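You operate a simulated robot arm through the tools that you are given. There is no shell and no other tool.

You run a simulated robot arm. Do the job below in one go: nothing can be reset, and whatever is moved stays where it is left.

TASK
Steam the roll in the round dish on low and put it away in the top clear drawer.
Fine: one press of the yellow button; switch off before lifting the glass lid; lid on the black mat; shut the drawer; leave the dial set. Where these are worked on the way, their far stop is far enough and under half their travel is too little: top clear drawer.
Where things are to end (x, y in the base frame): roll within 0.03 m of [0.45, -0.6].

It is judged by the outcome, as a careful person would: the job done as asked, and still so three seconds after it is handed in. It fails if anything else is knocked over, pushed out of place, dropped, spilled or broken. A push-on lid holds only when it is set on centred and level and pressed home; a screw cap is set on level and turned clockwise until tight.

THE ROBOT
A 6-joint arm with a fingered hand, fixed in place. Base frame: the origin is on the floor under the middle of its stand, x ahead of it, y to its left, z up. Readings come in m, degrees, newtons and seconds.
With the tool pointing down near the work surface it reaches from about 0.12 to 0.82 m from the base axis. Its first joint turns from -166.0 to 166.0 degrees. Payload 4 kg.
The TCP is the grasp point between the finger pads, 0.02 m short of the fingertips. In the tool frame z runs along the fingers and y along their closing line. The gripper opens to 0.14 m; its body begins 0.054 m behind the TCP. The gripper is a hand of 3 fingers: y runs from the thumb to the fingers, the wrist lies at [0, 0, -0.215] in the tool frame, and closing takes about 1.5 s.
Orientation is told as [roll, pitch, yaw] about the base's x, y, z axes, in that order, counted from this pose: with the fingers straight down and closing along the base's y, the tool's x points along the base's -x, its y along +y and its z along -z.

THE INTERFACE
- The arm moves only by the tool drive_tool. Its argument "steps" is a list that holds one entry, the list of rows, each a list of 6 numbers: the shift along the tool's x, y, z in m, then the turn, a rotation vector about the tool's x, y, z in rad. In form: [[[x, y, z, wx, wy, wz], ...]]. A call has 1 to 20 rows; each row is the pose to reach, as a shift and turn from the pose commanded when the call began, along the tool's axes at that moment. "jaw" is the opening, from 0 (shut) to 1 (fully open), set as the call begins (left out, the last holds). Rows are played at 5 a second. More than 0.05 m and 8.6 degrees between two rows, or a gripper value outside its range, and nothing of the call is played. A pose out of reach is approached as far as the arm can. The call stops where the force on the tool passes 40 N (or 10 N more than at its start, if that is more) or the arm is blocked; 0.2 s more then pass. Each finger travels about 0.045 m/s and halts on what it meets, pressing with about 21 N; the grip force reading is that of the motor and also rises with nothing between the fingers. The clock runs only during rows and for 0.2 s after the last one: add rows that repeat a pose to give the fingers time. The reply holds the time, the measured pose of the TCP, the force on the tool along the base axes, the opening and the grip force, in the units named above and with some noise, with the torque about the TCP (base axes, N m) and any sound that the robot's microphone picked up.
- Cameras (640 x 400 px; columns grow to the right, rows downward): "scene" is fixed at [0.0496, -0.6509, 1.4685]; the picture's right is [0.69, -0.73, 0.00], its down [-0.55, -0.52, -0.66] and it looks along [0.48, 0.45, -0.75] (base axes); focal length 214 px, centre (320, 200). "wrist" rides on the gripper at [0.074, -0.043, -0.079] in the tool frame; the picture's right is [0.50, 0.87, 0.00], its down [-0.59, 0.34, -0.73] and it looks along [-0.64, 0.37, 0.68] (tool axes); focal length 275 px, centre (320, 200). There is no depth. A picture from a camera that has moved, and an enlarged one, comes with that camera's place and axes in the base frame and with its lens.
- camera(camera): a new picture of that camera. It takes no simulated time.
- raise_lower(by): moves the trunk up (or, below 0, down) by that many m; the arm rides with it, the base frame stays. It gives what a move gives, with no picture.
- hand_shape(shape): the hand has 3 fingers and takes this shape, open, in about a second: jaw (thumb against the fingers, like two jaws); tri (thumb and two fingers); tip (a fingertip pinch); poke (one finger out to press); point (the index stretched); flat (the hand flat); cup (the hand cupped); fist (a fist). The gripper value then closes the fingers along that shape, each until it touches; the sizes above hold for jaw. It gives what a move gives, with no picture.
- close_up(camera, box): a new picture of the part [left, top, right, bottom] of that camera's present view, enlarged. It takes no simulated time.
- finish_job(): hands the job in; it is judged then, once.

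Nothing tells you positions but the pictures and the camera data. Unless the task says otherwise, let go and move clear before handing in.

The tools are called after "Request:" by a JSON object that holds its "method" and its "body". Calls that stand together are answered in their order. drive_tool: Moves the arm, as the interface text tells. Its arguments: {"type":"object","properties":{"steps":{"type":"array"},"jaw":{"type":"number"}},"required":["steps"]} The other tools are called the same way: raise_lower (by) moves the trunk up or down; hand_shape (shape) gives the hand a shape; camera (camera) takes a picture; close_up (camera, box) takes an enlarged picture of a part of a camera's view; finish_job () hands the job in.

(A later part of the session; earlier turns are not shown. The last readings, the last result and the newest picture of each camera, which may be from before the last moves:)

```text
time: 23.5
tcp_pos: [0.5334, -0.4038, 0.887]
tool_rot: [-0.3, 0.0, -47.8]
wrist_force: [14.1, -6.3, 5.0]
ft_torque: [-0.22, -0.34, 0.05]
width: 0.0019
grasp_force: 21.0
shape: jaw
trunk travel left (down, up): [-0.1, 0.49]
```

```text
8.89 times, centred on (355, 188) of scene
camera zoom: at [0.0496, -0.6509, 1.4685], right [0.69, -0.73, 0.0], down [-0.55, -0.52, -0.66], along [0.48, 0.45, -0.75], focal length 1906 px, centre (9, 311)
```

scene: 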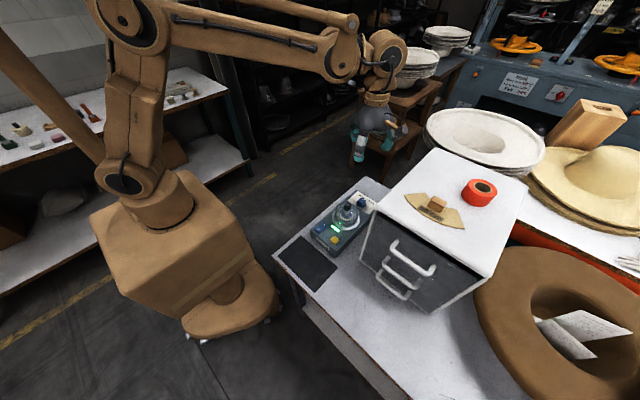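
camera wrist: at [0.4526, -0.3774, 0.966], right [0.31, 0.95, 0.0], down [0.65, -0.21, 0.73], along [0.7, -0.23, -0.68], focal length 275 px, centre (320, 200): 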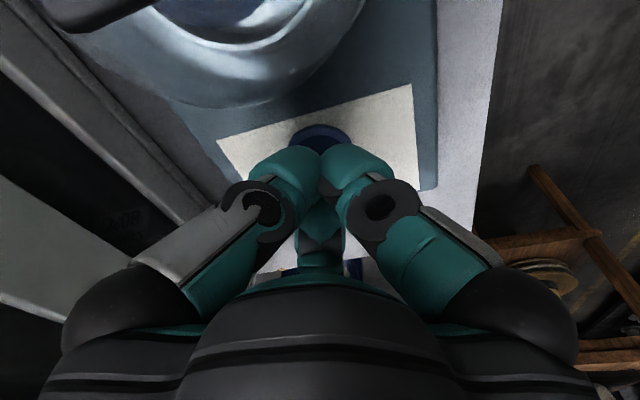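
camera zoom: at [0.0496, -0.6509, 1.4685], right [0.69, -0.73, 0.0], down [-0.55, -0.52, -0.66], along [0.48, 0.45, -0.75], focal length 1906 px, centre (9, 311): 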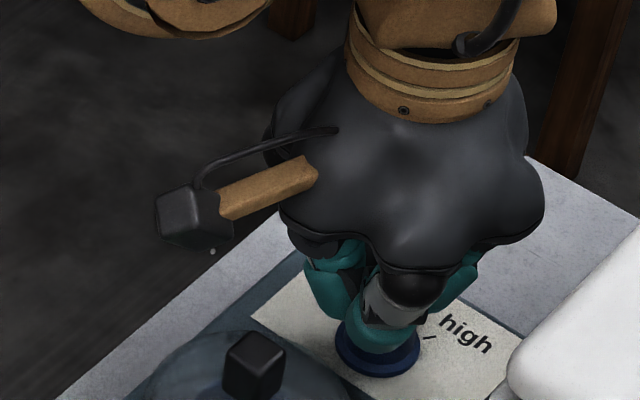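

The fingers closed almost fully (width 0.002), so they've slipped over the dial cap. I'll open, check, and go a little lower.

Request:
{"method": "drive_tool", "body": {"steps": [[[0, 0, 0, 0, 0, 0], [0, 0, 0, 0, 0, 0], [0, 0, 0, 0, 0, 0], [0, 0, 0, 0, 0, 0]]], "jaw": 0.36}}

Request:
{"method": "camera", "body": {"camera": "wrist"}}

Request:
{"method": "close_up", "body": {"camera": "wrist", "box": [256, 120, 384, 220]}}

Request:
{"method": "close_up", "body": {"camera": "scene", "box": [325, 165, 385, 210]}}

```text
time: 24.5
tcp_pos: [0.5311, -0.4025, 0.8873]
tool_rot: [-0.4, 0.0, -47.8]
wrist_force: [0.0, -0.1, 0.0]
ft_torque: [0.01, -0.01, -0.01]
width: 0.0475
grasp_force: 0.0
shape: jaw
trunk travel left (down, up): [-0.1, 0.49]
```

```text
taken
camera wrist: at [0.451, -0.3769, 0.9665], right [0.31, 0.95, 0.0], down [0.65, -0.21, 0.73], along [0.7, -0.23, -0.68], focal length 275 px, centre (320, 200)
```

wrist: 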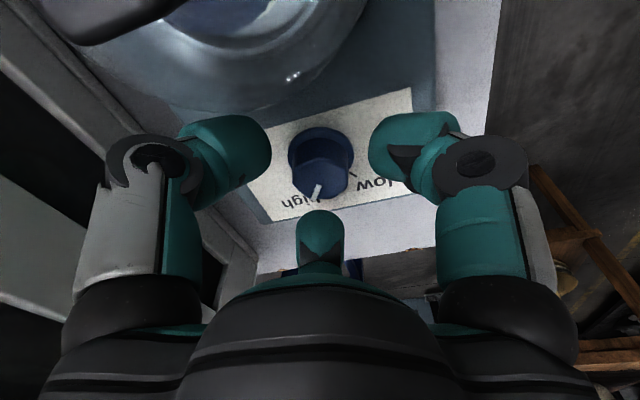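

```text
4.00 times, centred on (320, 170) of wrist
camera zoom: at [0.451, -0.3769, 0.9665], right [0.31, 0.95, 0.0], down [0.65, -0.21, 0.73], along [0.7, -0.23, -0.68], focal length 1101 px, centre (320, 320)
```

zoom: 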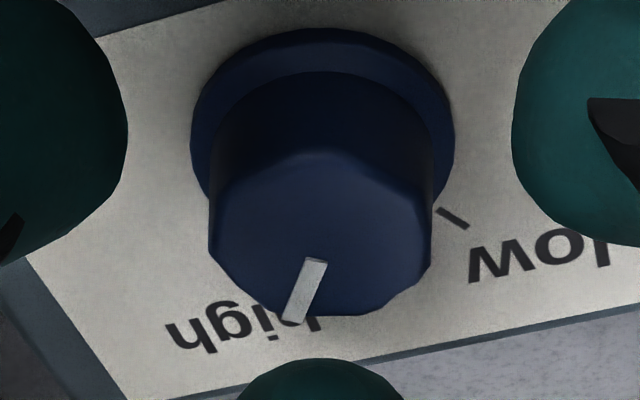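

```text
8.89 times, centred on (355, 188) of scene
camera zoom: at [0.0496, -0.6509, 1.4685], right [0.69, -0.73, 0.0], down [-0.55, -0.52, -0.66], along [0.48, 0.45, -0.75], focal length 1906 px, centre (9, 311)
```

zoom: 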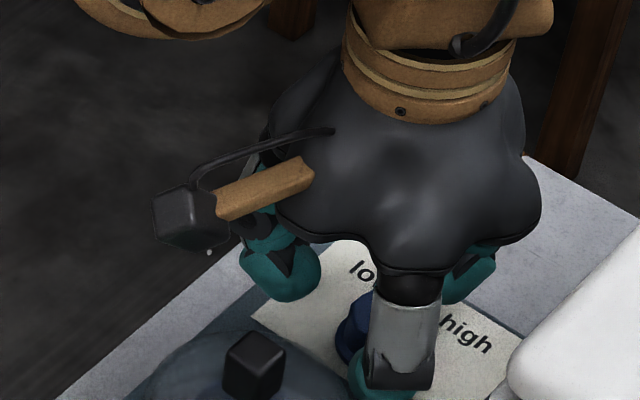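

The dial is untouched and still on high. I'll lower about 9 mm more so the rounded fingertips meet the cap's side, and close again.

Request:
{"method": "drive_tool", "body": {"steps": [[[0, 0, 0.005, 0, 0, 0], [0, 0, 0.0095, 0, 0, 0], [0, 0, 0.0095, 0, 0, 0]]]}}

Request:
{"method": "drive_tool", "body": {"steps": [[[0, 0, 0, 0, 0, 0], [0, 0, 0, 0, 0, 0], [0, 0, 0, 0, 0, 0], [0, 0, 0, 0, 0, 0], [0, 0, 0, 0, 0, 0]]], "jaw": 0.0}}

Request:
{"method": "camera", "body": {"camera": "wrist"}}

```text
time: 25.3
tcp_pos: [0.5312, -0.403, 0.8772]
tool_rot: [-0.3, 0.0, -47.8]
wrist_force: [0.0, -0.3, 0.4]
ft_torque: [0.0, -0.01, 0.01]
width: 0.0478
grasp_force: 0.1
shape: jaw
trunk travel left (down, up): [-0.1, 0.49]
```

```text
time: 26.5
tcp_pos: [0.531, -0.4022, 0.8775]
tool_rot: [-0.3, 0.0, -47.9]
wrist_force: [-3.0, 2.0, -6.2]
ft_torque: [0.0, 0.04, 0.09]
width: 0.0185
grasp_force: 21.0
shape: jaw
trunk travel left (down, up): [-0.1, 0.49]
```

```text
taken
camera wrist: at [0.4508, -0.3775, 0.9571], right [0.31, 0.95, 0.0], down [0.65, -0.21, 0.73], along [0.7, -0.23, -0.68], focal length 275 px, centre (320, 200)
```

wrist: 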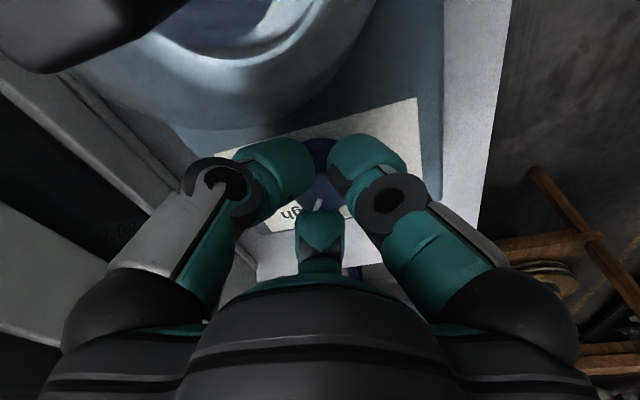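

The cap is gripped (width 0.0185). I'll turn it counter-clockwise by about 34°.

Request:
{"method": "drive_tool", "body": {"steps": [[[0, 0, 0, 0, 0, -0.1], [0, 0, 0, 0, 0, -0.2], [0, 0, 0, 0, 0, -0.3], [0, 0, 0, 0, 0, -0.4], [0, 0, 0, 0, 0, -0.5], [0, 0, 0, 0, 0, -0.6]]]}}

Request:
{"method": "close_up", "body": {"camera": "wrist", "box": [220, 100, 420, 225]}}

Request:
{"method": "close_up", "body": {"camera": "scene", "box": [325, 165, 385, 210]}}

```text
time: 27.9
tcp_pos: [0.532, -0.406, 0.8769]
tool_rot: [-0.1, 0.2, -13.4]
wrist_force: [-2.3, -28.9, 1.4]
ft_torque: [-0.42, 0.01, -0.2]
width: 0.0187
grasp_force: 20.9
shape: jaw
trunk travel left (down, up): [-0.1, 0.49]
```

```text
3.20 times, centred on (320, 162) of wrist
camera zoom: at [0.4502, -0.4311, 0.9572], right [-0.28, 0.96, 0.0], down [0.65, 0.2, 0.73], along [0.7, 0.21, -0.68], focal length 881 px, centre (320, 320)
```

zoom: 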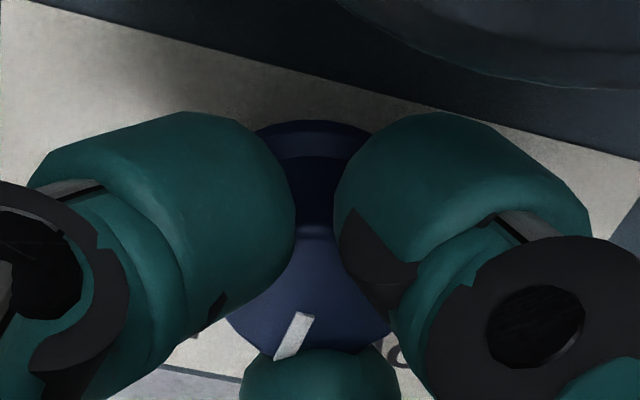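

```text
8.89 times, centred on (355, 188) of scene
camera zoom: at [0.0496, -0.6509, 1.4685], right [0.69, -0.73, 0.0], down [-0.55, -0.52, -0.66], along [0.48, 0.45, -0.75], focal length 1906 px, centre (9, 311)
```

zoom: 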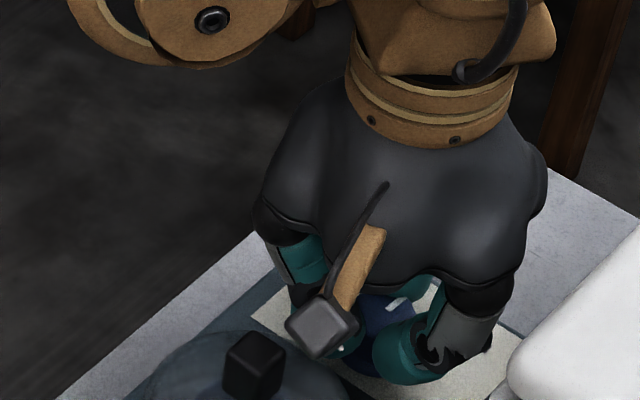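

The pointer has kept its place relative to the hand, so the dial has turned with it. I'll release and check where the pointer now is.

Request:
{"method": "drive_tool", "body": {"steps": [[[0, 0, 0, 0, 0, 0], [0, 0, 0, 0, 0, 0], [0, 0, 0, 0, 0, 0], [0, 0, 0, 0, 0, 0]]], "jaw": 0.36}}

Request:
{"method": "camera", "body": {"camera": "wrist"}}

Request:
{"method": "close_up", "body": {"camera": "wrist", "box": [240, 100, 400, 225]}}

```text
time: 28.9
tcp_pos: [0.5324, -0.402, 0.8776]
tool_rot: [-0.3, 0.0, -13.5]
wrist_force: [-0.6, 0.1, -0.6]
ft_torque: [0.01, 0.02, 0.03]
width: 0.0478
grasp_force: 0.1
shape: jaw
trunk travel left (down, up): [-0.1, 0.49]
```

```text
taken
camera wrist: at [0.4508, -0.4279, 0.9578], right [-0.28, 0.96, 0.0], down [0.65, 0.2, 0.73], along [0.7, 0.21, -0.68], focal length 275 px, centre (320, 200)
```

wrist: 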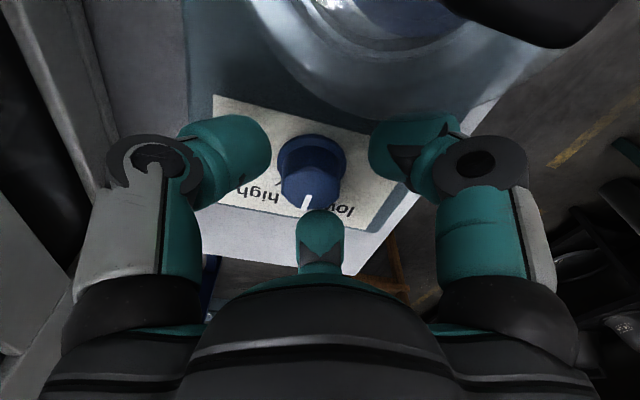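

```text
3.20 times, centred on (320, 162) of wrist
camera zoom: at [0.4508, -0.4279, 0.9578], right [-0.28, 0.96, 0.0], down [0.65, 0.2, 0.73], along [0.7, 0.21, -0.68], focal length 881 px, centre (320, 320)
```

zoom: 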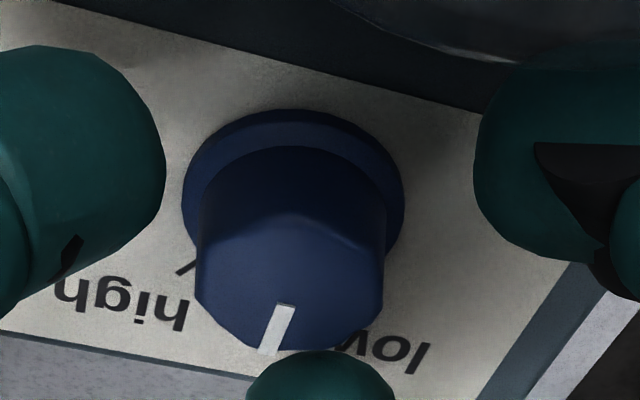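

The pointer is now at about 0°, halfway; re-triangulating puts the plate at z≈0.842 and the dial axis nearer (0.5395, −0.4055). I'll re-centre, turn back to −47.5° and grip again for the second half-turn.

Request:
{"method": "drive_tool", "body": {"steps": [[[-0.0035, -0.0003, 0, 0, 0, 0], [-0.007, -0.0005, 0, 0, 0, 0], [-0.007, -0.0005, 0, 0, 0, 0.12], [-0.007, -0.0005, 0, 0, 0, 0.24], [-0.007, -0.0005, 0, 0, 0, 0.36], [-0.007, -0.0005, 0, 0, 0, 0.48], [-0.007, -0.0005, 0.002, 0, 0, 0.593], [-0.007, -0.0005, 0.002, 0, 0, 0.593]]]}}

Request:
{"method": "close_up", "body": {"camera": "wrist", "box": [240, 100, 400, 225]}}

```text
time: 30.7
tcp_pos: [0.5378, -0.4064, 0.8766]
tool_rot: [-0.3, 0.0, -47.6]
wrist_force: [0.3, 0.0, -0.4]
ft_torque: [-0.01, -0.01, 0.0]
width: 0.0474
grasp_force: 0.0
shape: jaw
trunk travel left (down, up): [-0.1, 0.49]
```

```text
3.20 times, centred on (320, 162) of wrist
camera zoom: at [0.4575, -0.38, 0.9555], right [0.3, 0.95, 0.0], down [0.65, -0.2, 0.73], along [0.7, -0.22, -0.68], focal length 881 px, centre (320, 320)
```

zoom: 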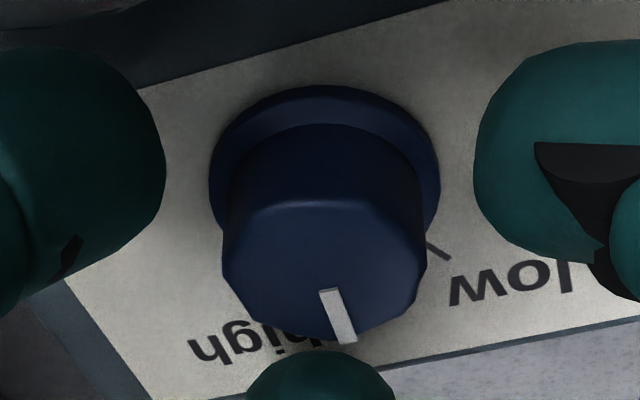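

Well centred now, pointer at about 0°. I'll grip and turn the second part.

Request:
{"method": "drive_tool", "body": {"steps": [[[0, 0, 0, 0, 0, 0], [0, 0, 0, 0, 0, 0], [0, 0, 0, 0, 0, 0], [0, 0, 0, 0, 0, 0], [0, 0, 0, 0, 0, 0]]], "jaw": 0.0}}

Request:
{"method": "drive_tool", "body": {"steps": [[[0, 0, 0, 0, 0, -0.1], [0, 0, 0, 0, 0, -0.2], [0, 0, 0, 0, 0, -0.3], [0, 0, 0, 0, 0, -0.4], [0, 0, 0, 0, 0, -0.5], [0, 0, 0, 0, 0, -0.57]]]}}

Request:
{"method": "close_up", "body": {"camera": "wrist", "box": [220, 100, 420, 225]}}

```text
time: 31.9
tcp_pos: [0.5375, -0.4045, 0.8754]
tool_rot: [-0.3, -0.1, -47.4]
wrist_force: [-2.3, 0.9, -7.4]
ft_torque: [0.0, 0.03, -0.02]
width: 0.0217
grasp_force: 21.7
shape: jaw
trunk travel left (down, up): [-0.1, 0.49]
```

```text
time: 33.3
tcp_pos: [0.5394, -0.4056, 0.8772]
tool_rot: [-0.2, 0.2, -14.8]
wrist_force: [-0.5, -3.4, -7.0]
ft_torque: [-0.07, 0.01, -0.01]
width: 0.0216
grasp_force: 20.8
shape: jaw
trunk travel left (down, up): [-0.1, 0.49]
```

```text
3.20 times, centred on (320, 162) of wrist
camera zoom: at [0.4569, -0.4293, 0.9553], right [-0.26, 0.96, 0.0], down [0.66, 0.18, 0.73], along [0.71, 0.19, -0.68], focal length 881 px, centre (320, 320)
```

zoom: 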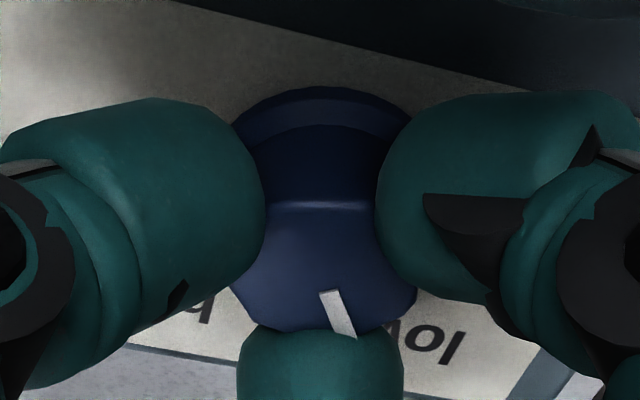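

The pointer turned with the hand again; I'll release, rise and check where it points.

Request:
{"method": "drive_tool", "body": {"steps": [[[0, 0, 0, 0, 0, 0], [0, 0, 0, 0, 0, 0], [0, 0, 0, 0, 0, 0], [0, 0, 0, 0, 0, 0], [0, 0, -0.03, 0, 0, 0], [0, 0, -0.07, 0, 0, 0], [0, 0, -0.11, 0, 0, 0]]], "jaw": 0.4}}

Request:
{"method": "camera", "body": {"camera": "wrist"}}

Request:
{"method": "close_up", "body": {"camera": "wrist", "box": [256, 20, 384, 120]}}

Request:
{"method": "close_up", "body": {"camera": "scene", "box": [300, 175, 380, 250]}}

```text
time: 34.9
tcp_pos: [0.5385, -0.4051, 0.9874]
tool_rot: [-0.2, 0.1, -14.9]
wrist_force: [-0.1, 0.7, -0.1]
ft_torque: [0.04, -0.01, -0.03]
width: 0.0526
grasp_force: 0.2
shape: jaw
trunk travel left (down, up): [-0.1, 0.49]
```

```text
taken
camera wrist: at [0.4569, -0.4277, 1.0662], right [-0.26, 0.97, 0.0], down [0.66, 0.18, 0.73], along [0.71, 0.19, -0.68], focal length 275 px, centre (320, 200)
```

wrist: 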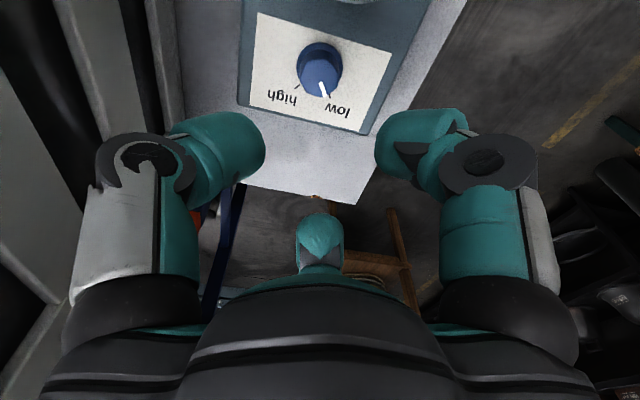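

```text
4.00 times, centred on (320, 70) of wrist
camera zoom: at [0.4569, -0.4277, 1.0662], right [-0.26, 0.97, 0.0], down [0.66, 0.18, 0.73], along [0.71, 0.19, -0.68], focal length 1101 px, centre (320, 720)
```

zoom: 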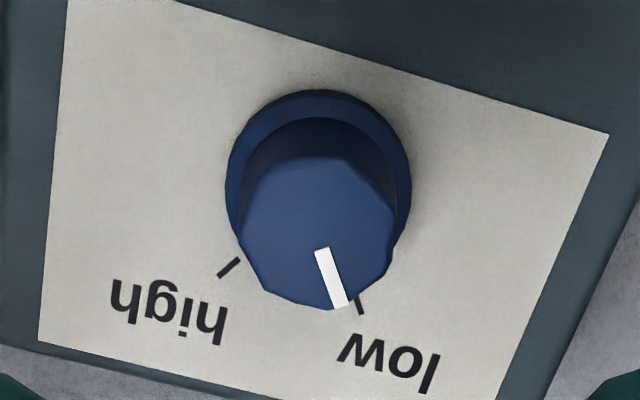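

```text
5.33 times, centred on (340, 212) of scene
camera zoom: at [0.0496, -0.6509, 1.4685], right [0.69, -0.73, 0.0], down [-0.55, -0.52, -0.66], along [0.48, 0.45, -0.75], focal length 1144 px, centre (213, 133)
```

zoom: 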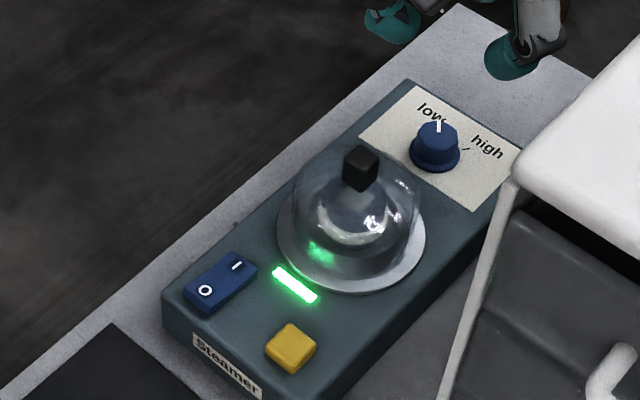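

The dial now points straight at the "low" tick. Next is one press of the yellow button, which I put at about (0.349, −0.434, top z≈0.85); I'll move above it and form the poke shape.

Request:
{"method": "drive_tool", "body": {"steps": [[[0, 0, -0.03, 0, 0, 0], [0.0293, -0.0128, -0.03, 0, 0, -0.1015], [0.0586, -0.0256, -0.03, 0, 0, -0.203], [0.0879, -0.0384, -0.03, 0, 0, -0.3045], [0.1171, -0.0511, -0.03, 0, 0, -0.406], [0.1464, -0.0639, -0.03, 0, 0, -0.5075], [0.1757, -0.0767, -0.03, 0, 0, -0.609], [0.1757, -0.0767, -0.03, 0, 0, -0.609]]]}}

Request:
{"method": "hand_shape", "body": {"shape": "poke"}}

Request:
{"method": "camera", "body": {"camera": "wrist"}}

Request:
{"method": "close_up", "body": {"camera": "scene", "box": [270, 150, 390, 250]}}

```text
time: 36.7
tcp_pos: [0.3499, -0.4337, 1.018]
tool_rot: [-0.1, 0.3, 20.0]
wrist_force: [0.3, 0.3, 0.6]
ft_torque: [-0.02, 0.0, 0.0]
width: 0.0526
grasp_force: 0.0
shape: jaw
trunk travel left (down, up): [-0.1, 0.49]
```

```text
time: 37.6
tcp_pos: [0.3492, -0.4335, 1.0178]
tool_rot: [-0.1, 0.2, 20.1]
wrist_force: [-0.3, -0.1, 0.7]
ft_torque: [0.01, 0.03, -0.01]
width: 0.0
grasp_force: 0.0
shape: poke
trunk travel left (down, up): [-0.1, 0.49]
```

```text
taken
camera wrist: at [0.2953, -0.4998, 1.0967], right [-0.77, 0.64, 0.0], down [0.44, 0.52, 0.73], along [0.47, 0.56, -0.68], focal length 275 px, centre (320, 200)
```

wrist: 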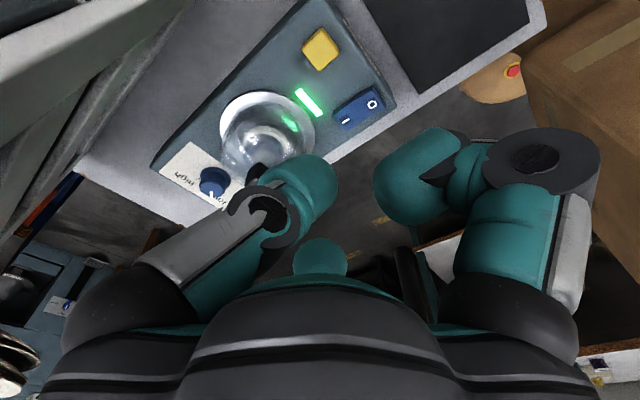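

```text
4.00 times, centred on (330, 200) of scene
camera zoom: at [0.0496, -0.6509, 1.4685], right [0.69, -0.73, 0.0], down [-0.55, -0.52, -0.66], along [0.48, 0.45, -0.75], focal length 858 px, centre (280, 200)
```

zoom: 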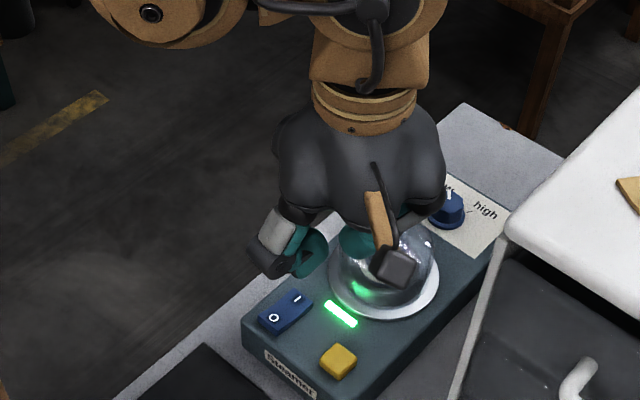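

The poke fingertip should be about 6 mm to the thumb side of the TCP. I'll shift accordingly and descend to about 1.5 cm above the yellow button.

Request:
{"method": "drive_tool", "body": {"steps": [[[0, 0.0063, 0.035, 0, 0, 0], [0, 0.0063, 0.07, 0, 0, 0], [0, 0.0063, 0.105, 0, 0, 0], [0, 0.0063, 0.128, 0, 0, 0]]]}}

Request:
{"method": "camera", "body": {"camera": "wrist"}}

Request:
{"method": "close_up", "body": {"camera": "scene", "box": [290, 180, 380, 255]}}

```text
time: 38.6
tcp_pos: [0.3467, -0.4285, 0.8894]
tool_rot: [-0.2, 0.2, 20.1]
wrist_force: [0.9, 0.9, 1.1]
ft_torque: [0.01, 0.0, -0.03]
width: 0.0
grasp_force: 0.1
shape: poke
trunk travel left (down, up): [-0.1, 0.49]
```

```text
taken
camera wrist: at [0.2919, -0.4957, 0.9689], right [-0.77, 0.64, 0.0], down [0.44, 0.52, 0.73], along [0.47, 0.56, -0.68], focal length 275 px, centre (320, 200)
```

wrist: 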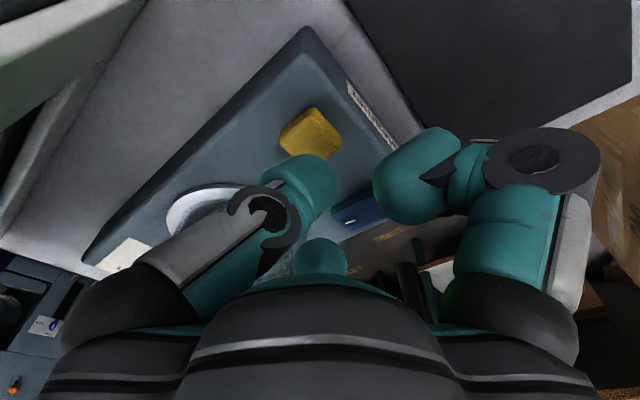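

```text
5.33 times, centred on (335, 218) of scene
camera zoom: at [0.0496, -0.6509, 1.4685], right [0.69, -0.73, 0.0], down [-0.55, -0.52, -0.66], along [0.48, 0.45, -0.75], focal length 1144 px, centre (240, 107)
```

zoom: 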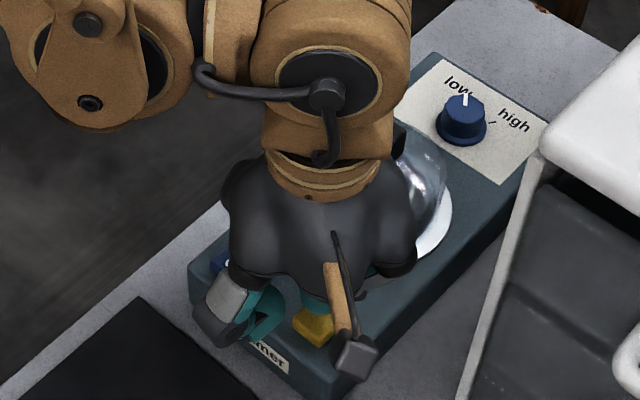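

The fingertip hangs right above the yellow button. I'll lower slowly in small steps and watch the force and sound.

Request:
{"method": "drive_tool", "body": {"steps": [[[0, 0, 0.005, 0, 0, 0], [0, 0, 0.01, 0, 0, 0], [0, 0, 0.013, 0, 0, 0], [0, 0, 0.016, 0, 0, 0]]]}}

Request:
{"method": "camera", "body": {"camera": "wrist"}}

```text
time: 39.6
tcp_pos: [0.3473, -0.4288, 0.8725]
tool_rot: [-0.1, 0.2, 20.1]
wrist_force: [0.1, -0.6, -0.1]
ft_torque: [0.0, -0.01, 0.0]
width: 0.0
grasp_force: 0.0
shape: poke
trunk travel left (down, up): [-0.1, 0.49]
```

```text
taken
camera wrist: at [0.2928, -0.4952, 0.9528], right [-0.77, 0.64, 0.0], down [0.44, 0.52, 0.73], along [0.47, 0.56, -0.68], focal length 275 px, centre (320, 200)
```

wrist: 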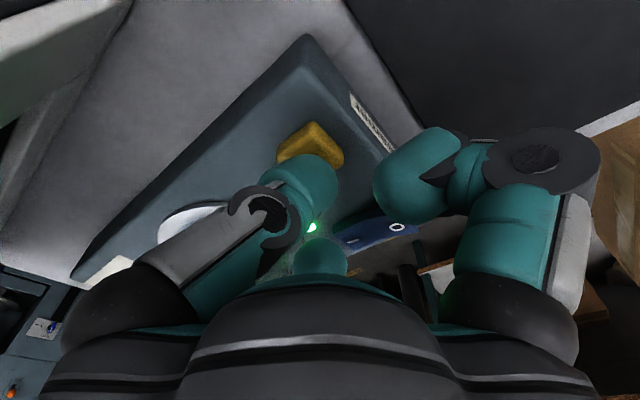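

No contact yet. I continue down in 2 mm steps.

Request:
{"method": "drive_tool", "body": {"steps": [[[0, 0, 0.002, 0, 0, 0], [0, 0, 0.004, 0, 0, 0], [0, 0, 0.006, 0, 0, 0]]]}}

```text
time: 40.4
tcp_pos: [0.3478, -0.4279, 0.8684]
tool_rot: [-0.1, 0.3, 20.0]
wrist_force: [0.7, -3.5, 14.3]
ft_torque: [-0.1, -0.03, -0.02]
width: 0.0
grasp_force: 0.0
shape: poke
trunk travel left (down, up): [-0.1, 0.49]
heard: click
```

I heard a click with 14 N, so the button was pressed once. Lifting straight off and checking the lamp.

Request:
{"method": "drive_tool", "body": {"steps": [[[0, 0, -0.02, 0, 0, 0], [0, 0, -0.06, 0, 0, 0], [0, 0, -0.1, 0, 0, 0], [0, 0, -0.14, 0, 0, 0]]]}}

Request:
{"method": "camera", "body": {"camera": "wrist"}}

Request:
{"method": "close_up", "body": {"camera": "scene", "box": [290, 180, 380, 255]}}

```text
time: 41.4
tcp_pos: [0.3479, -0.4289, 1.0068]
tool_rot: [-0.1, 0.3, 20.1]
wrist_force: [0.5, -0.2, 0.4]
ft_torque: [-0.02, 0.0, 0.0]
width: 0.0
grasp_force: 0.1
shape: poke
trunk travel left (down, up): [-0.1, 0.49]
```

```text
taken
camera wrist: at [0.2938, -0.4946, 1.0872], right [-0.77, 0.64, 0.0], down [0.44, 0.52, 0.73], along [0.47, 0.56, -0.68], focal length 275 px, centre (320, 200)
```

wrist: 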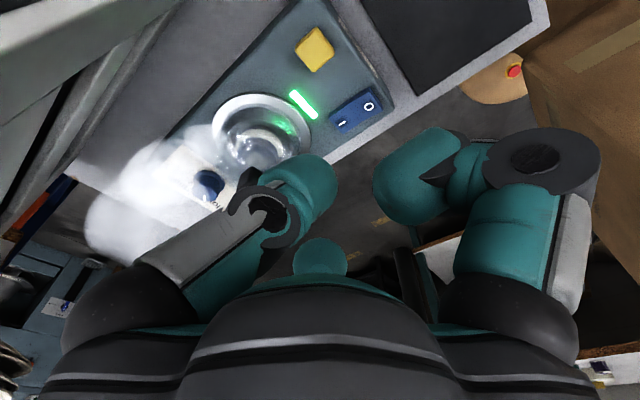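

```text
5.33 times, centred on (335, 218) of scene
camera zoom: at [0.0496, -0.6509, 1.4685], right [0.69, -0.73, 0.0], down [-0.55, -0.52, -0.66], along [0.48, 0.45, -0.75], focal length 1144 px, centre (240, 107)
```

zoom: 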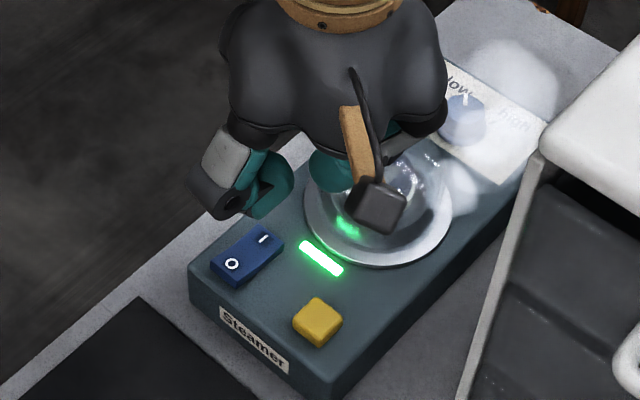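

Steam is coming out, so the cycle is running on low. While it steams I'll go and open the top drawer: its handle bar looks to be at x≈0.339, z≈1.022, y −0.605 to −0.695. First I move into free space and yaw to −90°.

Request:
{"method": "drive_tool", "body": {"steps": [[[0.0149, -0.0038, -0.02, 0, 0, 0.137], [0.0298, -0.0076, -0.04, 0, 0, 0.274], [0.0447, -0.0113, -0.06, 0, 0, 0.411], [0.0596, -0.0151, -0.08, 0, 0, 0.549], [0.0745, -0.0189, -0.1, 0, 0, 0.686], [0.0894, -0.0227, -0.1, 0, 0, 0.823], [0.1043, -0.0265, -0.1, 0, 0, 0.96], [0.1192, -0.0302, -0.1, 0, 0, 1.097], [0.1341, -0.034, -0.1, 0, 0, 1.234], [0.149, -0.0378, -0.1, 0, 0, 1.371], [0.1639, -0.0416, -0.1, 0, 0, 1.509], [0.1788, -0.0454, -0.1, 0, 0, 1.646], [0.1937, -0.0491, -0.1, 0, 0, 1.783], [0.2087, -0.0529, -0.1, 0, 0, 1.92]]]}}

Request:
{"method": "camera", "body": {"camera": "scene"}}

Request:
{"method": "camera", "body": {"camera": "wrist"}}

```text
time: 44.4
tcp_pos: [0.1697, -0.55, 1.1085]
tool_rot: [-0.2, -0.2, -90.1]
wrist_force: [-0.9, -0.7, 0.5]
ft_torque: [-0.04, 0.0, 0.0]
width: 0.0
grasp_force: 0.0
shape: poke
trunk travel left (down, up): [-0.1, 0.49]
```

```text
taken
```

scene: 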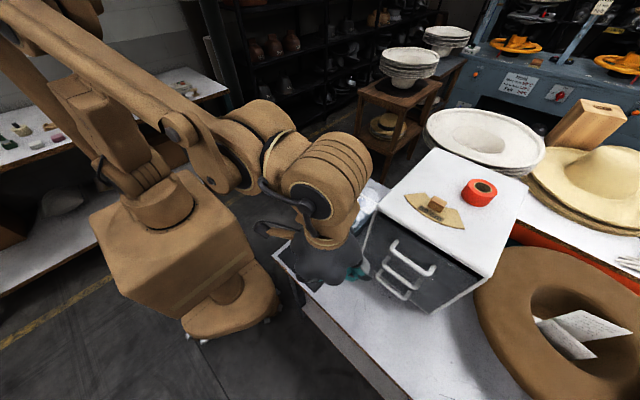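

```text
taken
camera wrist: at [0.1275, -0.4757, 1.1875], right [0.87, 0.5, 0.0], down [0.34, -0.59, 0.74], along [0.36, -0.64, -0.68], focal length 275 px, centre (320, 200)
```

wrist: 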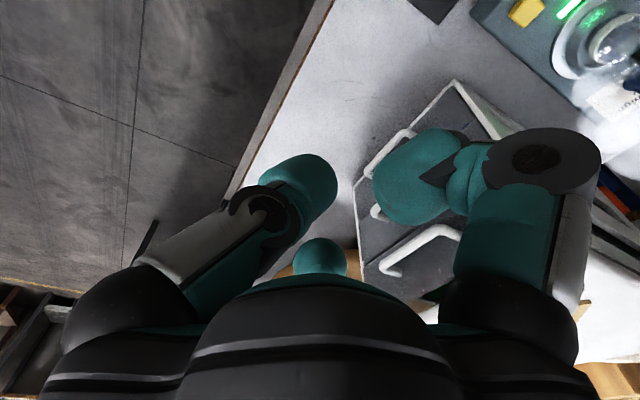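

I can see the handles from here. Now I'll open the jaw part-way and tip the hand so the fingers point towards +x.

Request:
{"method": "drive_tool", "body": {"steps": [[[0, 0, 0, -0.131, 0, 0], [0, 0, 0, -0.262, 0, 0], [0, 0, 0, -0.393, 0, 0], [0, 0, 0, -0.524, 0, 0], [0, 0, 0, -0.654, 0, 0], [0, 0, 0, -0.785, 0, 0], [0, 0, 0, -0.916, 0, 0], [0, 0, 0, -1.047, 0, 0], [0, 0, 0, -1.178, 0, 0], [0, 0, 0, -1.309, 0, 0], [0, 0, 0, -1.44, 0, 0], [0, 0, 0, -1.571, 0, 0]]], "jaw": 0.5}}

Request:
{"method": "camera", "body": {"camera": "scene"}}

Request:
{"method": "camera", "body": {"camera": "wrist"}}

```text
time: 47.0
tcp_pos: [0.1698, -0.55, 1.108]
tool_rot: [89.9, -0.3, -89.9]
wrist_force: [0.0, -0.8, -1.1]
ft_torque: [-0.03, -0.01, -0.04]
width: 0.0665
grasp_force: 0.1
shape: jaw
trunk travel left (down, up): [-0.1, 0.49]
```

```text
taken
```

scene: 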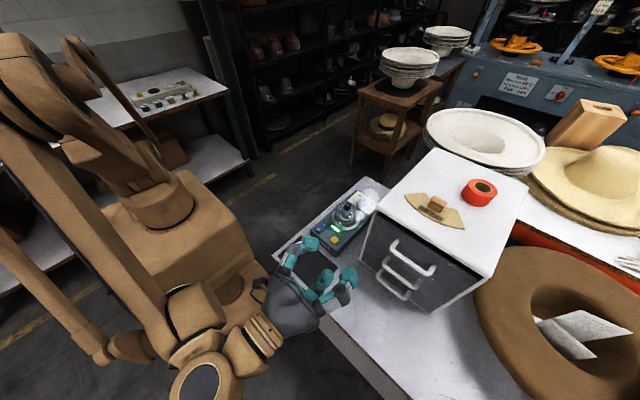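

```text
taken
camera wrist: at [0.0907, -0.4766, 1.0648], right [0.0, 0.5, 0.86], down [-0.73, -0.59, 0.34], along [0.68, -0.63, 0.37], focal length 275 px, centre (320, 200)
```

wrist: 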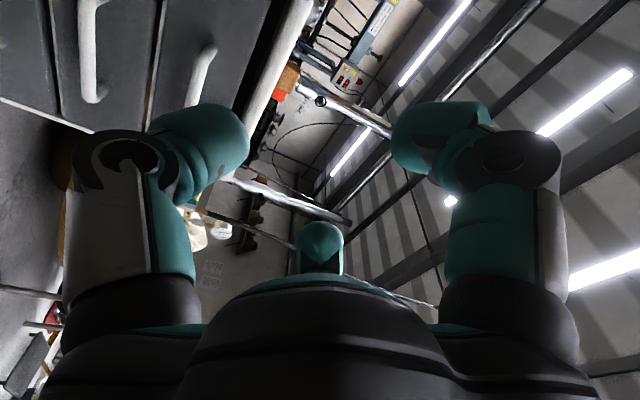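

The horizontal orientation works. Let me zoom on the handles in the wrist view and the scene view.

Request:
{"method": "close_up", "body": {"camera": "wrist", "box": [0, 0, 320, 150]}}

Request:
{"method": "close_up", "body": {"camera": "scene", "box": [260, 190, 500, 330]}}

```text
2.00 times, centred on (160, 75) of wrist
camera zoom: at [0.0907, -0.4766, 1.0648], right [0.0, 0.5, 0.86], down [-0.73, -0.59, 0.34], along [0.68, -0.63, 0.37], focal length 551 px, centre (640, 450)
```

zoom: 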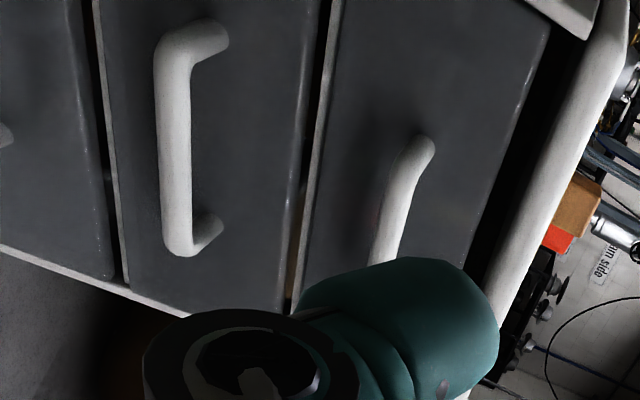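

```text
2.67 times, centred on (380, 260) of scene
camera zoom: at [0.0496, -0.6509, 1.4685], right [0.69, -0.73, 0.0], down [-0.55, -0.52, -0.66], along [0.48, 0.45, -0.75], focal length 572 px, centre (160, 40)
```

zoom: 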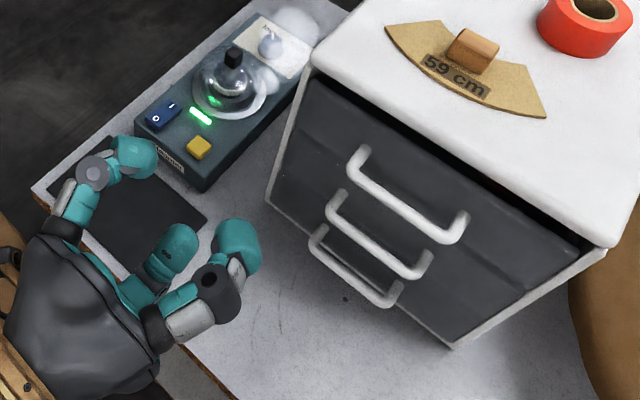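

The top handle bar comes out at about x=0.34, y −0.604 to −0.692, z=1.02. I'll come up in front of it, a few cm short, and check.

Request:
{"method": "drive_tool", "body": {"steps": [[[-0.025, -0.02, 0.025, 0, 0, 0], [-0.05, -0.04, 0.05, 0, 0, 0], [-0.075, -0.06, 0.075, 0, 0, 0], [-0.099, -0.08, 0.1, 0, 0, 0], [-0.099, -0.08, 0.1, 0, 0, 0]]], "jaw": 0.65}}

Request:
{"method": "camera", "body": {"camera": "wrist"}}

Request:
{"method": "close_up", "body": {"camera": "scene", "box": [300, 170, 500, 330]}}

```text
time: 48.2
tcp_pos: [0.2692, -0.649, 1.0301]
tool_rot: [89.8, -0.3, -89.9]
wrist_force: [-1.5, -0.8, -0.2]
ft_torque: [-0.02, -0.02, -0.03]
width: 0.0857
grasp_force: 0.1
shape: jaw
trunk travel left (down, up): [-0.1, 0.49]
```

```text
taken
camera wrist: at [0.1906, -0.5762, 0.9863], right [0.0, 0.5, 0.86], down [-0.73, -0.59, 0.34], along [0.68, -0.63, 0.37], focal length 275 px, centre (320, 200)
```

wrist: 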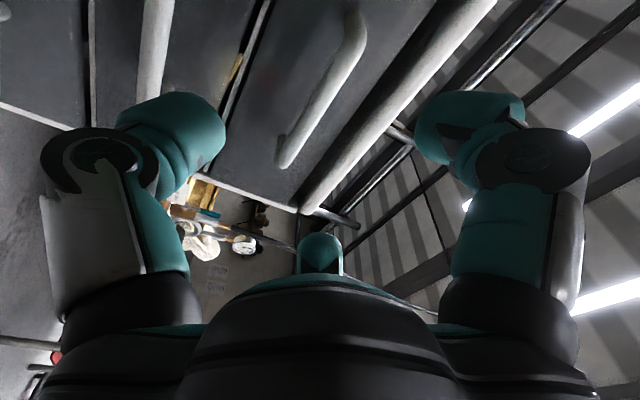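

```text
2.50 times, centred on (400, 250) of scene
camera zoom: at [0.0496, -0.6509, 1.4685], right [0.69, -0.73, 0.0], down [-0.55, -0.52, -0.66], along [0.48, 0.45, -0.75], focal length 536 px, centre (120, 75)
```

zoom: 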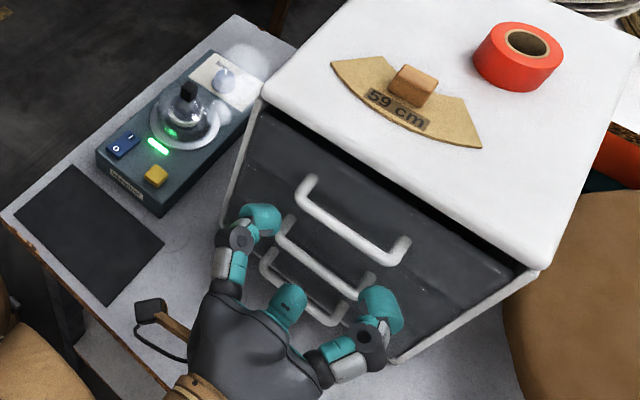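

The bar sits between thumb and fingers (bar z≈1.025, TCP z≈1.029). I'll move forward onto it.

Request:
{"method": "drive_tool", "body": {"steps": [[[0, 0, 0.02, 0, 0, 0], [0, 0, 0.04, 0, 0, 0], [0, -0.002, 0.055, 0, 0, 0], [0, -0.003, 0.064, 0, 0, 0], [0, -0.003, 0.064, 0, 0, 0]]]}}

Request:
{"method": "camera", "body": {"camera": "wrist"}}

Request:
{"method": "close_up", "body": {"camera": "scene", "box": [340, 200, 460, 290]}}

```text
time: 49.4
tcp_pos: [0.3341, -0.6495, 1.0255]
tool_rot: [89.8, -0.2, -89.8]
wrist_force: [-0.6, 0.2, -0.2]
ft_torque: [0.0, 0.0, 0.01]
width: 0.0857
grasp_force: 0.1
shape: jaw
trunk travel left (down, up): [-0.1, 0.49]
```

```text
taken
camera wrist: at [0.2548, -0.5757, 0.9826], right [0.0, 0.5, 0.86], down [-0.73, -0.59, 0.34], along [0.68, -0.63, 0.37], focal length 275 px, centre (320, 200)
```

wrist: 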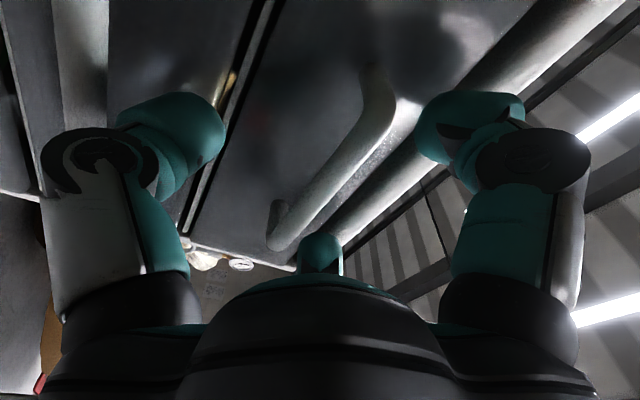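

```text
4.44 times, centred on (400, 245) of scene
camera zoom: at [0.0496, -0.6509, 1.4685], right [0.69, -0.73, 0.0], down [-0.55, -0.52, -0.66], along [0.48, 0.45, -0.75], focal length 953 px, centre (-36, 0)
```

zoom: 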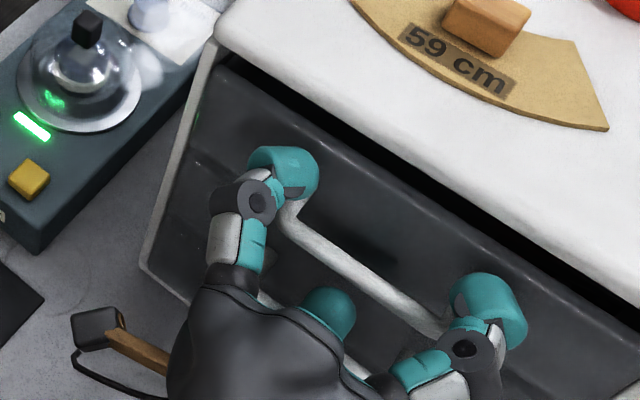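

The bar lies across the grip, about 5 mm ahead of the TCP. I'll go 5 mm further and close.

Request:
{"method": "drive_tool", "body": {"steps": [[[0, 0, 0.005, 0, 0, 0], [0, 0, 0.005, 0, 0, 0], [0, 0, 0.005, 0, 0, 0], [0, 0, 0.005, 0, 0, 0], [0, 0, 0.005, 0, 0, 0], [0, 0, 0.005, 0, 0, 0], [0, 0, 0.005, 0, 0, 0], [0, 0, 0.005, 0, 0, 0]]], "jaw": 0.0}}

Request:
{"method": "camera", "body": {"camera": "wrist"}}

Request:
{"method": "close_up", "body": {"camera": "scene", "box": [340, 200, 460, 290]}}

```text
time: 51.2
tcp_pos: [0.339, -0.6486, 1.0255]
tool_rot: [89.9, -0.3, -89.8]
wrist_force: [-0.4, 0.0, 9.2]
ft_torque: [0.03, 0.07, 0.05]
width: 0.0115
grasp_force: 21.0
shape: jaw
trunk travel left (down, up): [-0.1, 0.49]
```

```text
taken
camera wrist: at [0.2595, -0.5751, 0.9831], right [0.0, 0.5, 0.86], down [-0.73, -0.59, 0.34], along [0.68, -0.63, 0.37], focal length 275 px, centre (320, 200)
```

wrist: 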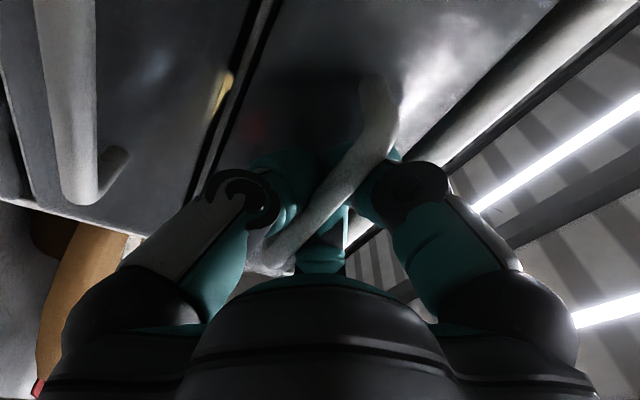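

```text
4.44 times, centred on (400, 245) of scene
camera zoom: at [0.0496, -0.6509, 1.4685], right [0.69, -0.73, 0.0], down [-0.55, -0.52, -0.66], along [0.48, 0.45, -0.75], focal length 953 px, centre (-36, 0)
```

zoom: 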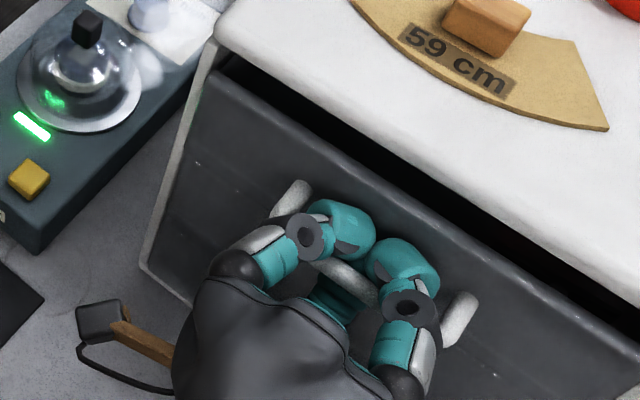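

The handle bar is firmly held (width 0.0115). Now I pull the drawer straight out towards −x.

Request:
{"method": "drive_tool", "body": {"steps": [[[0, 0, -0.015, 0, 0, 0], [0, 0, -0.03, 0, 0, 0], [0, 0, -0.045, 0, 0, 0], [0, 0, -0.06, 0, 0, 0], [0, 0, -0.075, 0, 0, 0], [0, 0, -0.09, 0, 0, 0], [0, 0, -0.105, 0, 0, 0]]]}}

Request:
{"method": "camera", "body": {"camera": "scene"}}

Request:
{"method": "camera", "body": {"camera": "wrist"}}

```text
time: 52.8
tcp_pos: [0.2331, -0.6475, 1.0267]
tool_rot: [89.8, -0.2, -90.0]
wrist_force: [-0.2, -3.5, 15.6]
ft_torque: [0.06, 0.05, 0.02]
width: 0.0115
grasp_force: 20.9
shape: jaw
trunk travel left (down, up): [-0.1, 0.49]
```

```text
taken
```

scene: 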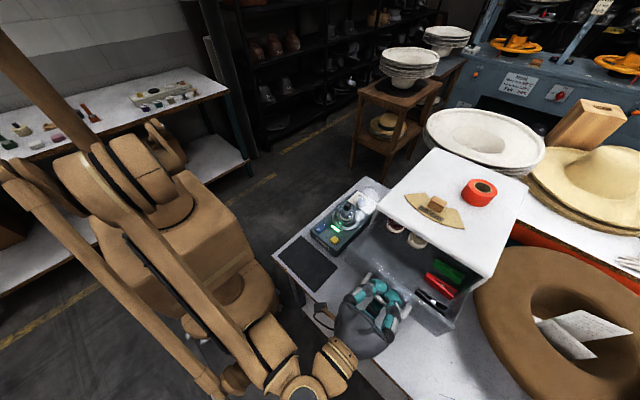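

```text
taken
camera wrist: at [0.1543, -0.5749, 0.9829], right [0.0, 0.5, 0.86], down [-0.73, -0.59, 0.34], along [0.68, -0.63, 0.37], focal length 275 px, centre (320, 200)
```

wrist: 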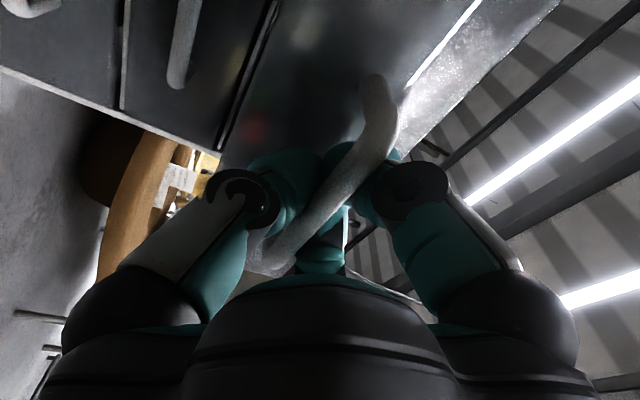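

The drawer came out 0.106 m with little force; it holds other items. Let me look closely before pulling further.

Request:
{"method": "close_up", "body": {"camera": "scene", "box": [340, 200, 500, 320]}}

```text
3.33 times, centred on (420, 260) of scene
camera zoom: at [0.0496, -0.6509, 1.4685], right [0.69, -0.73, 0.0], down [-0.55, -0.52, -0.66], along [0.48, 0.45, -0.75], focal length 715 px, centre (-13, 0)
```

zoom: 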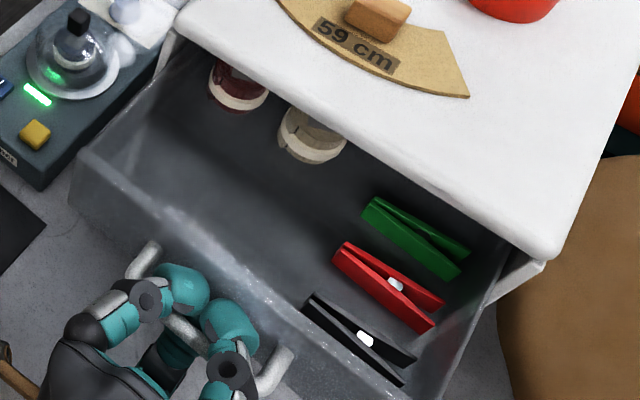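

The drawer holds two ribbon rolls at the back and three clips on the right; the front-left is free. I continue pulling to the far stop.

Request:
{"method": "drive_tool", "body": {"steps": [[[0, 0, -0.012, 0, 0, 0], [0, 0, -0.024, 0, 0, 0], [0, 0, -0.036, 0, 0, 0], [0, 0, -0.048, 0, 0, 0], [0, 0, -0.06, 0, 0, 0]]]}}

Request:
{"method": "close_up", "body": {"camera": "scene", "box": [320, 190, 500, 325]}}

```text
time: 54.0
tcp_pos: [0.1735, -0.6464, 1.0255]
tool_rot: [89.7, -0.2, -89.9]
wrist_force: [-0.8, -1.4, 8.6]
ft_torque: [0.04, 0.02, -0.01]
width: 0.0113
grasp_force: 20.8
shape: jaw
trunk travel left (down, up): [-0.1, 0.49]
```

```text
2.96 times, centred on (410, 258) of scene
camera zoom: at [0.0496, -0.6509, 1.4685], right [0.69, -0.73, 0.0], down [-0.55, -0.52, -0.66], along [0.48, 0.45, -0.75], focal length 636 px, centre (53, 30)
```

zoom: 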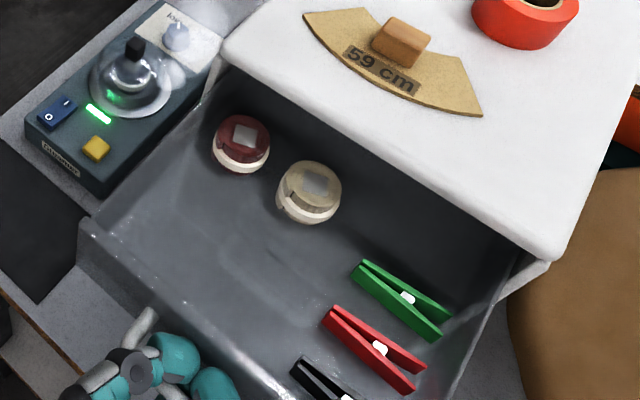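

Out by about 0.166 m now, still moving freely. I'll pull on gently to find the stop.

Request:
{"method": "drive_tool", "body": {"steps": [[[0, 0, -0.01, 0, 0, 0], [0, 0, -0.02, 0, 0, 0], [0, 0, -0.03, 0, 0, 0], [0, 0, -0.04, 0, 0, 0]]]}}

Request:
{"method": "close_up", "body": {"camera": "scene", "box": [320, 190, 500, 325]}}

Request:
{"method": "camera", "body": {"camera": "wrist"}}

```text
time: 55.0
tcp_pos: [0.132, -0.6487, 1.0262]
tool_rot: [89.7, -0.1, -89.9]
wrist_force: [-0.9, 1.8, 9.8]
ft_torque: [0.05, 0.06, -0.02]
width: 0.0118
grasp_force: 21.4
shape: jaw
trunk travel left (down, up): [-0.1, 0.49]
```

```text
2.96 times, centred on (410, 258) of scene
camera zoom: at [0.0496, -0.6509, 1.4685], right [0.69, -0.73, 0.0], down [-0.55, -0.52, -0.66], along [0.48, 0.45, -0.75], focal length 636 px, centre (53, 30)
```

zoom: 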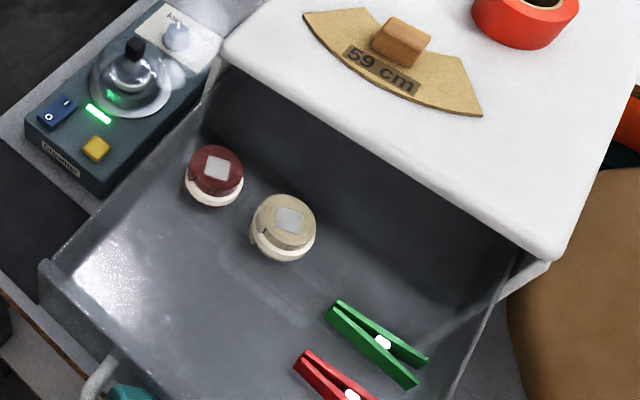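

```text
taken
camera wrist: at [0.054, -0.5752, 0.9832], right [0.0, 0.5, 0.86], down [-0.73, -0.59, 0.34], along [0.68, -0.63, 0.37], focal length 275 px, centre (320, 200)
```

wrist: 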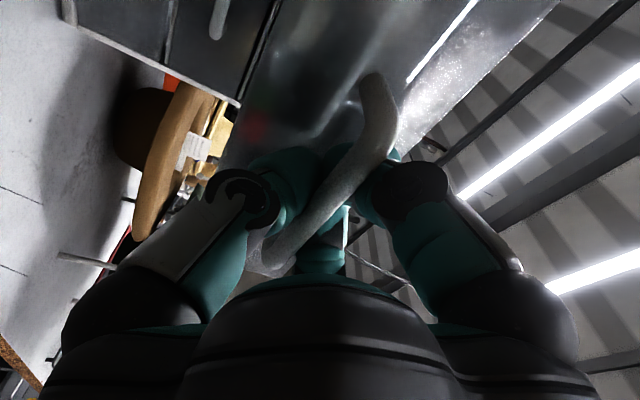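

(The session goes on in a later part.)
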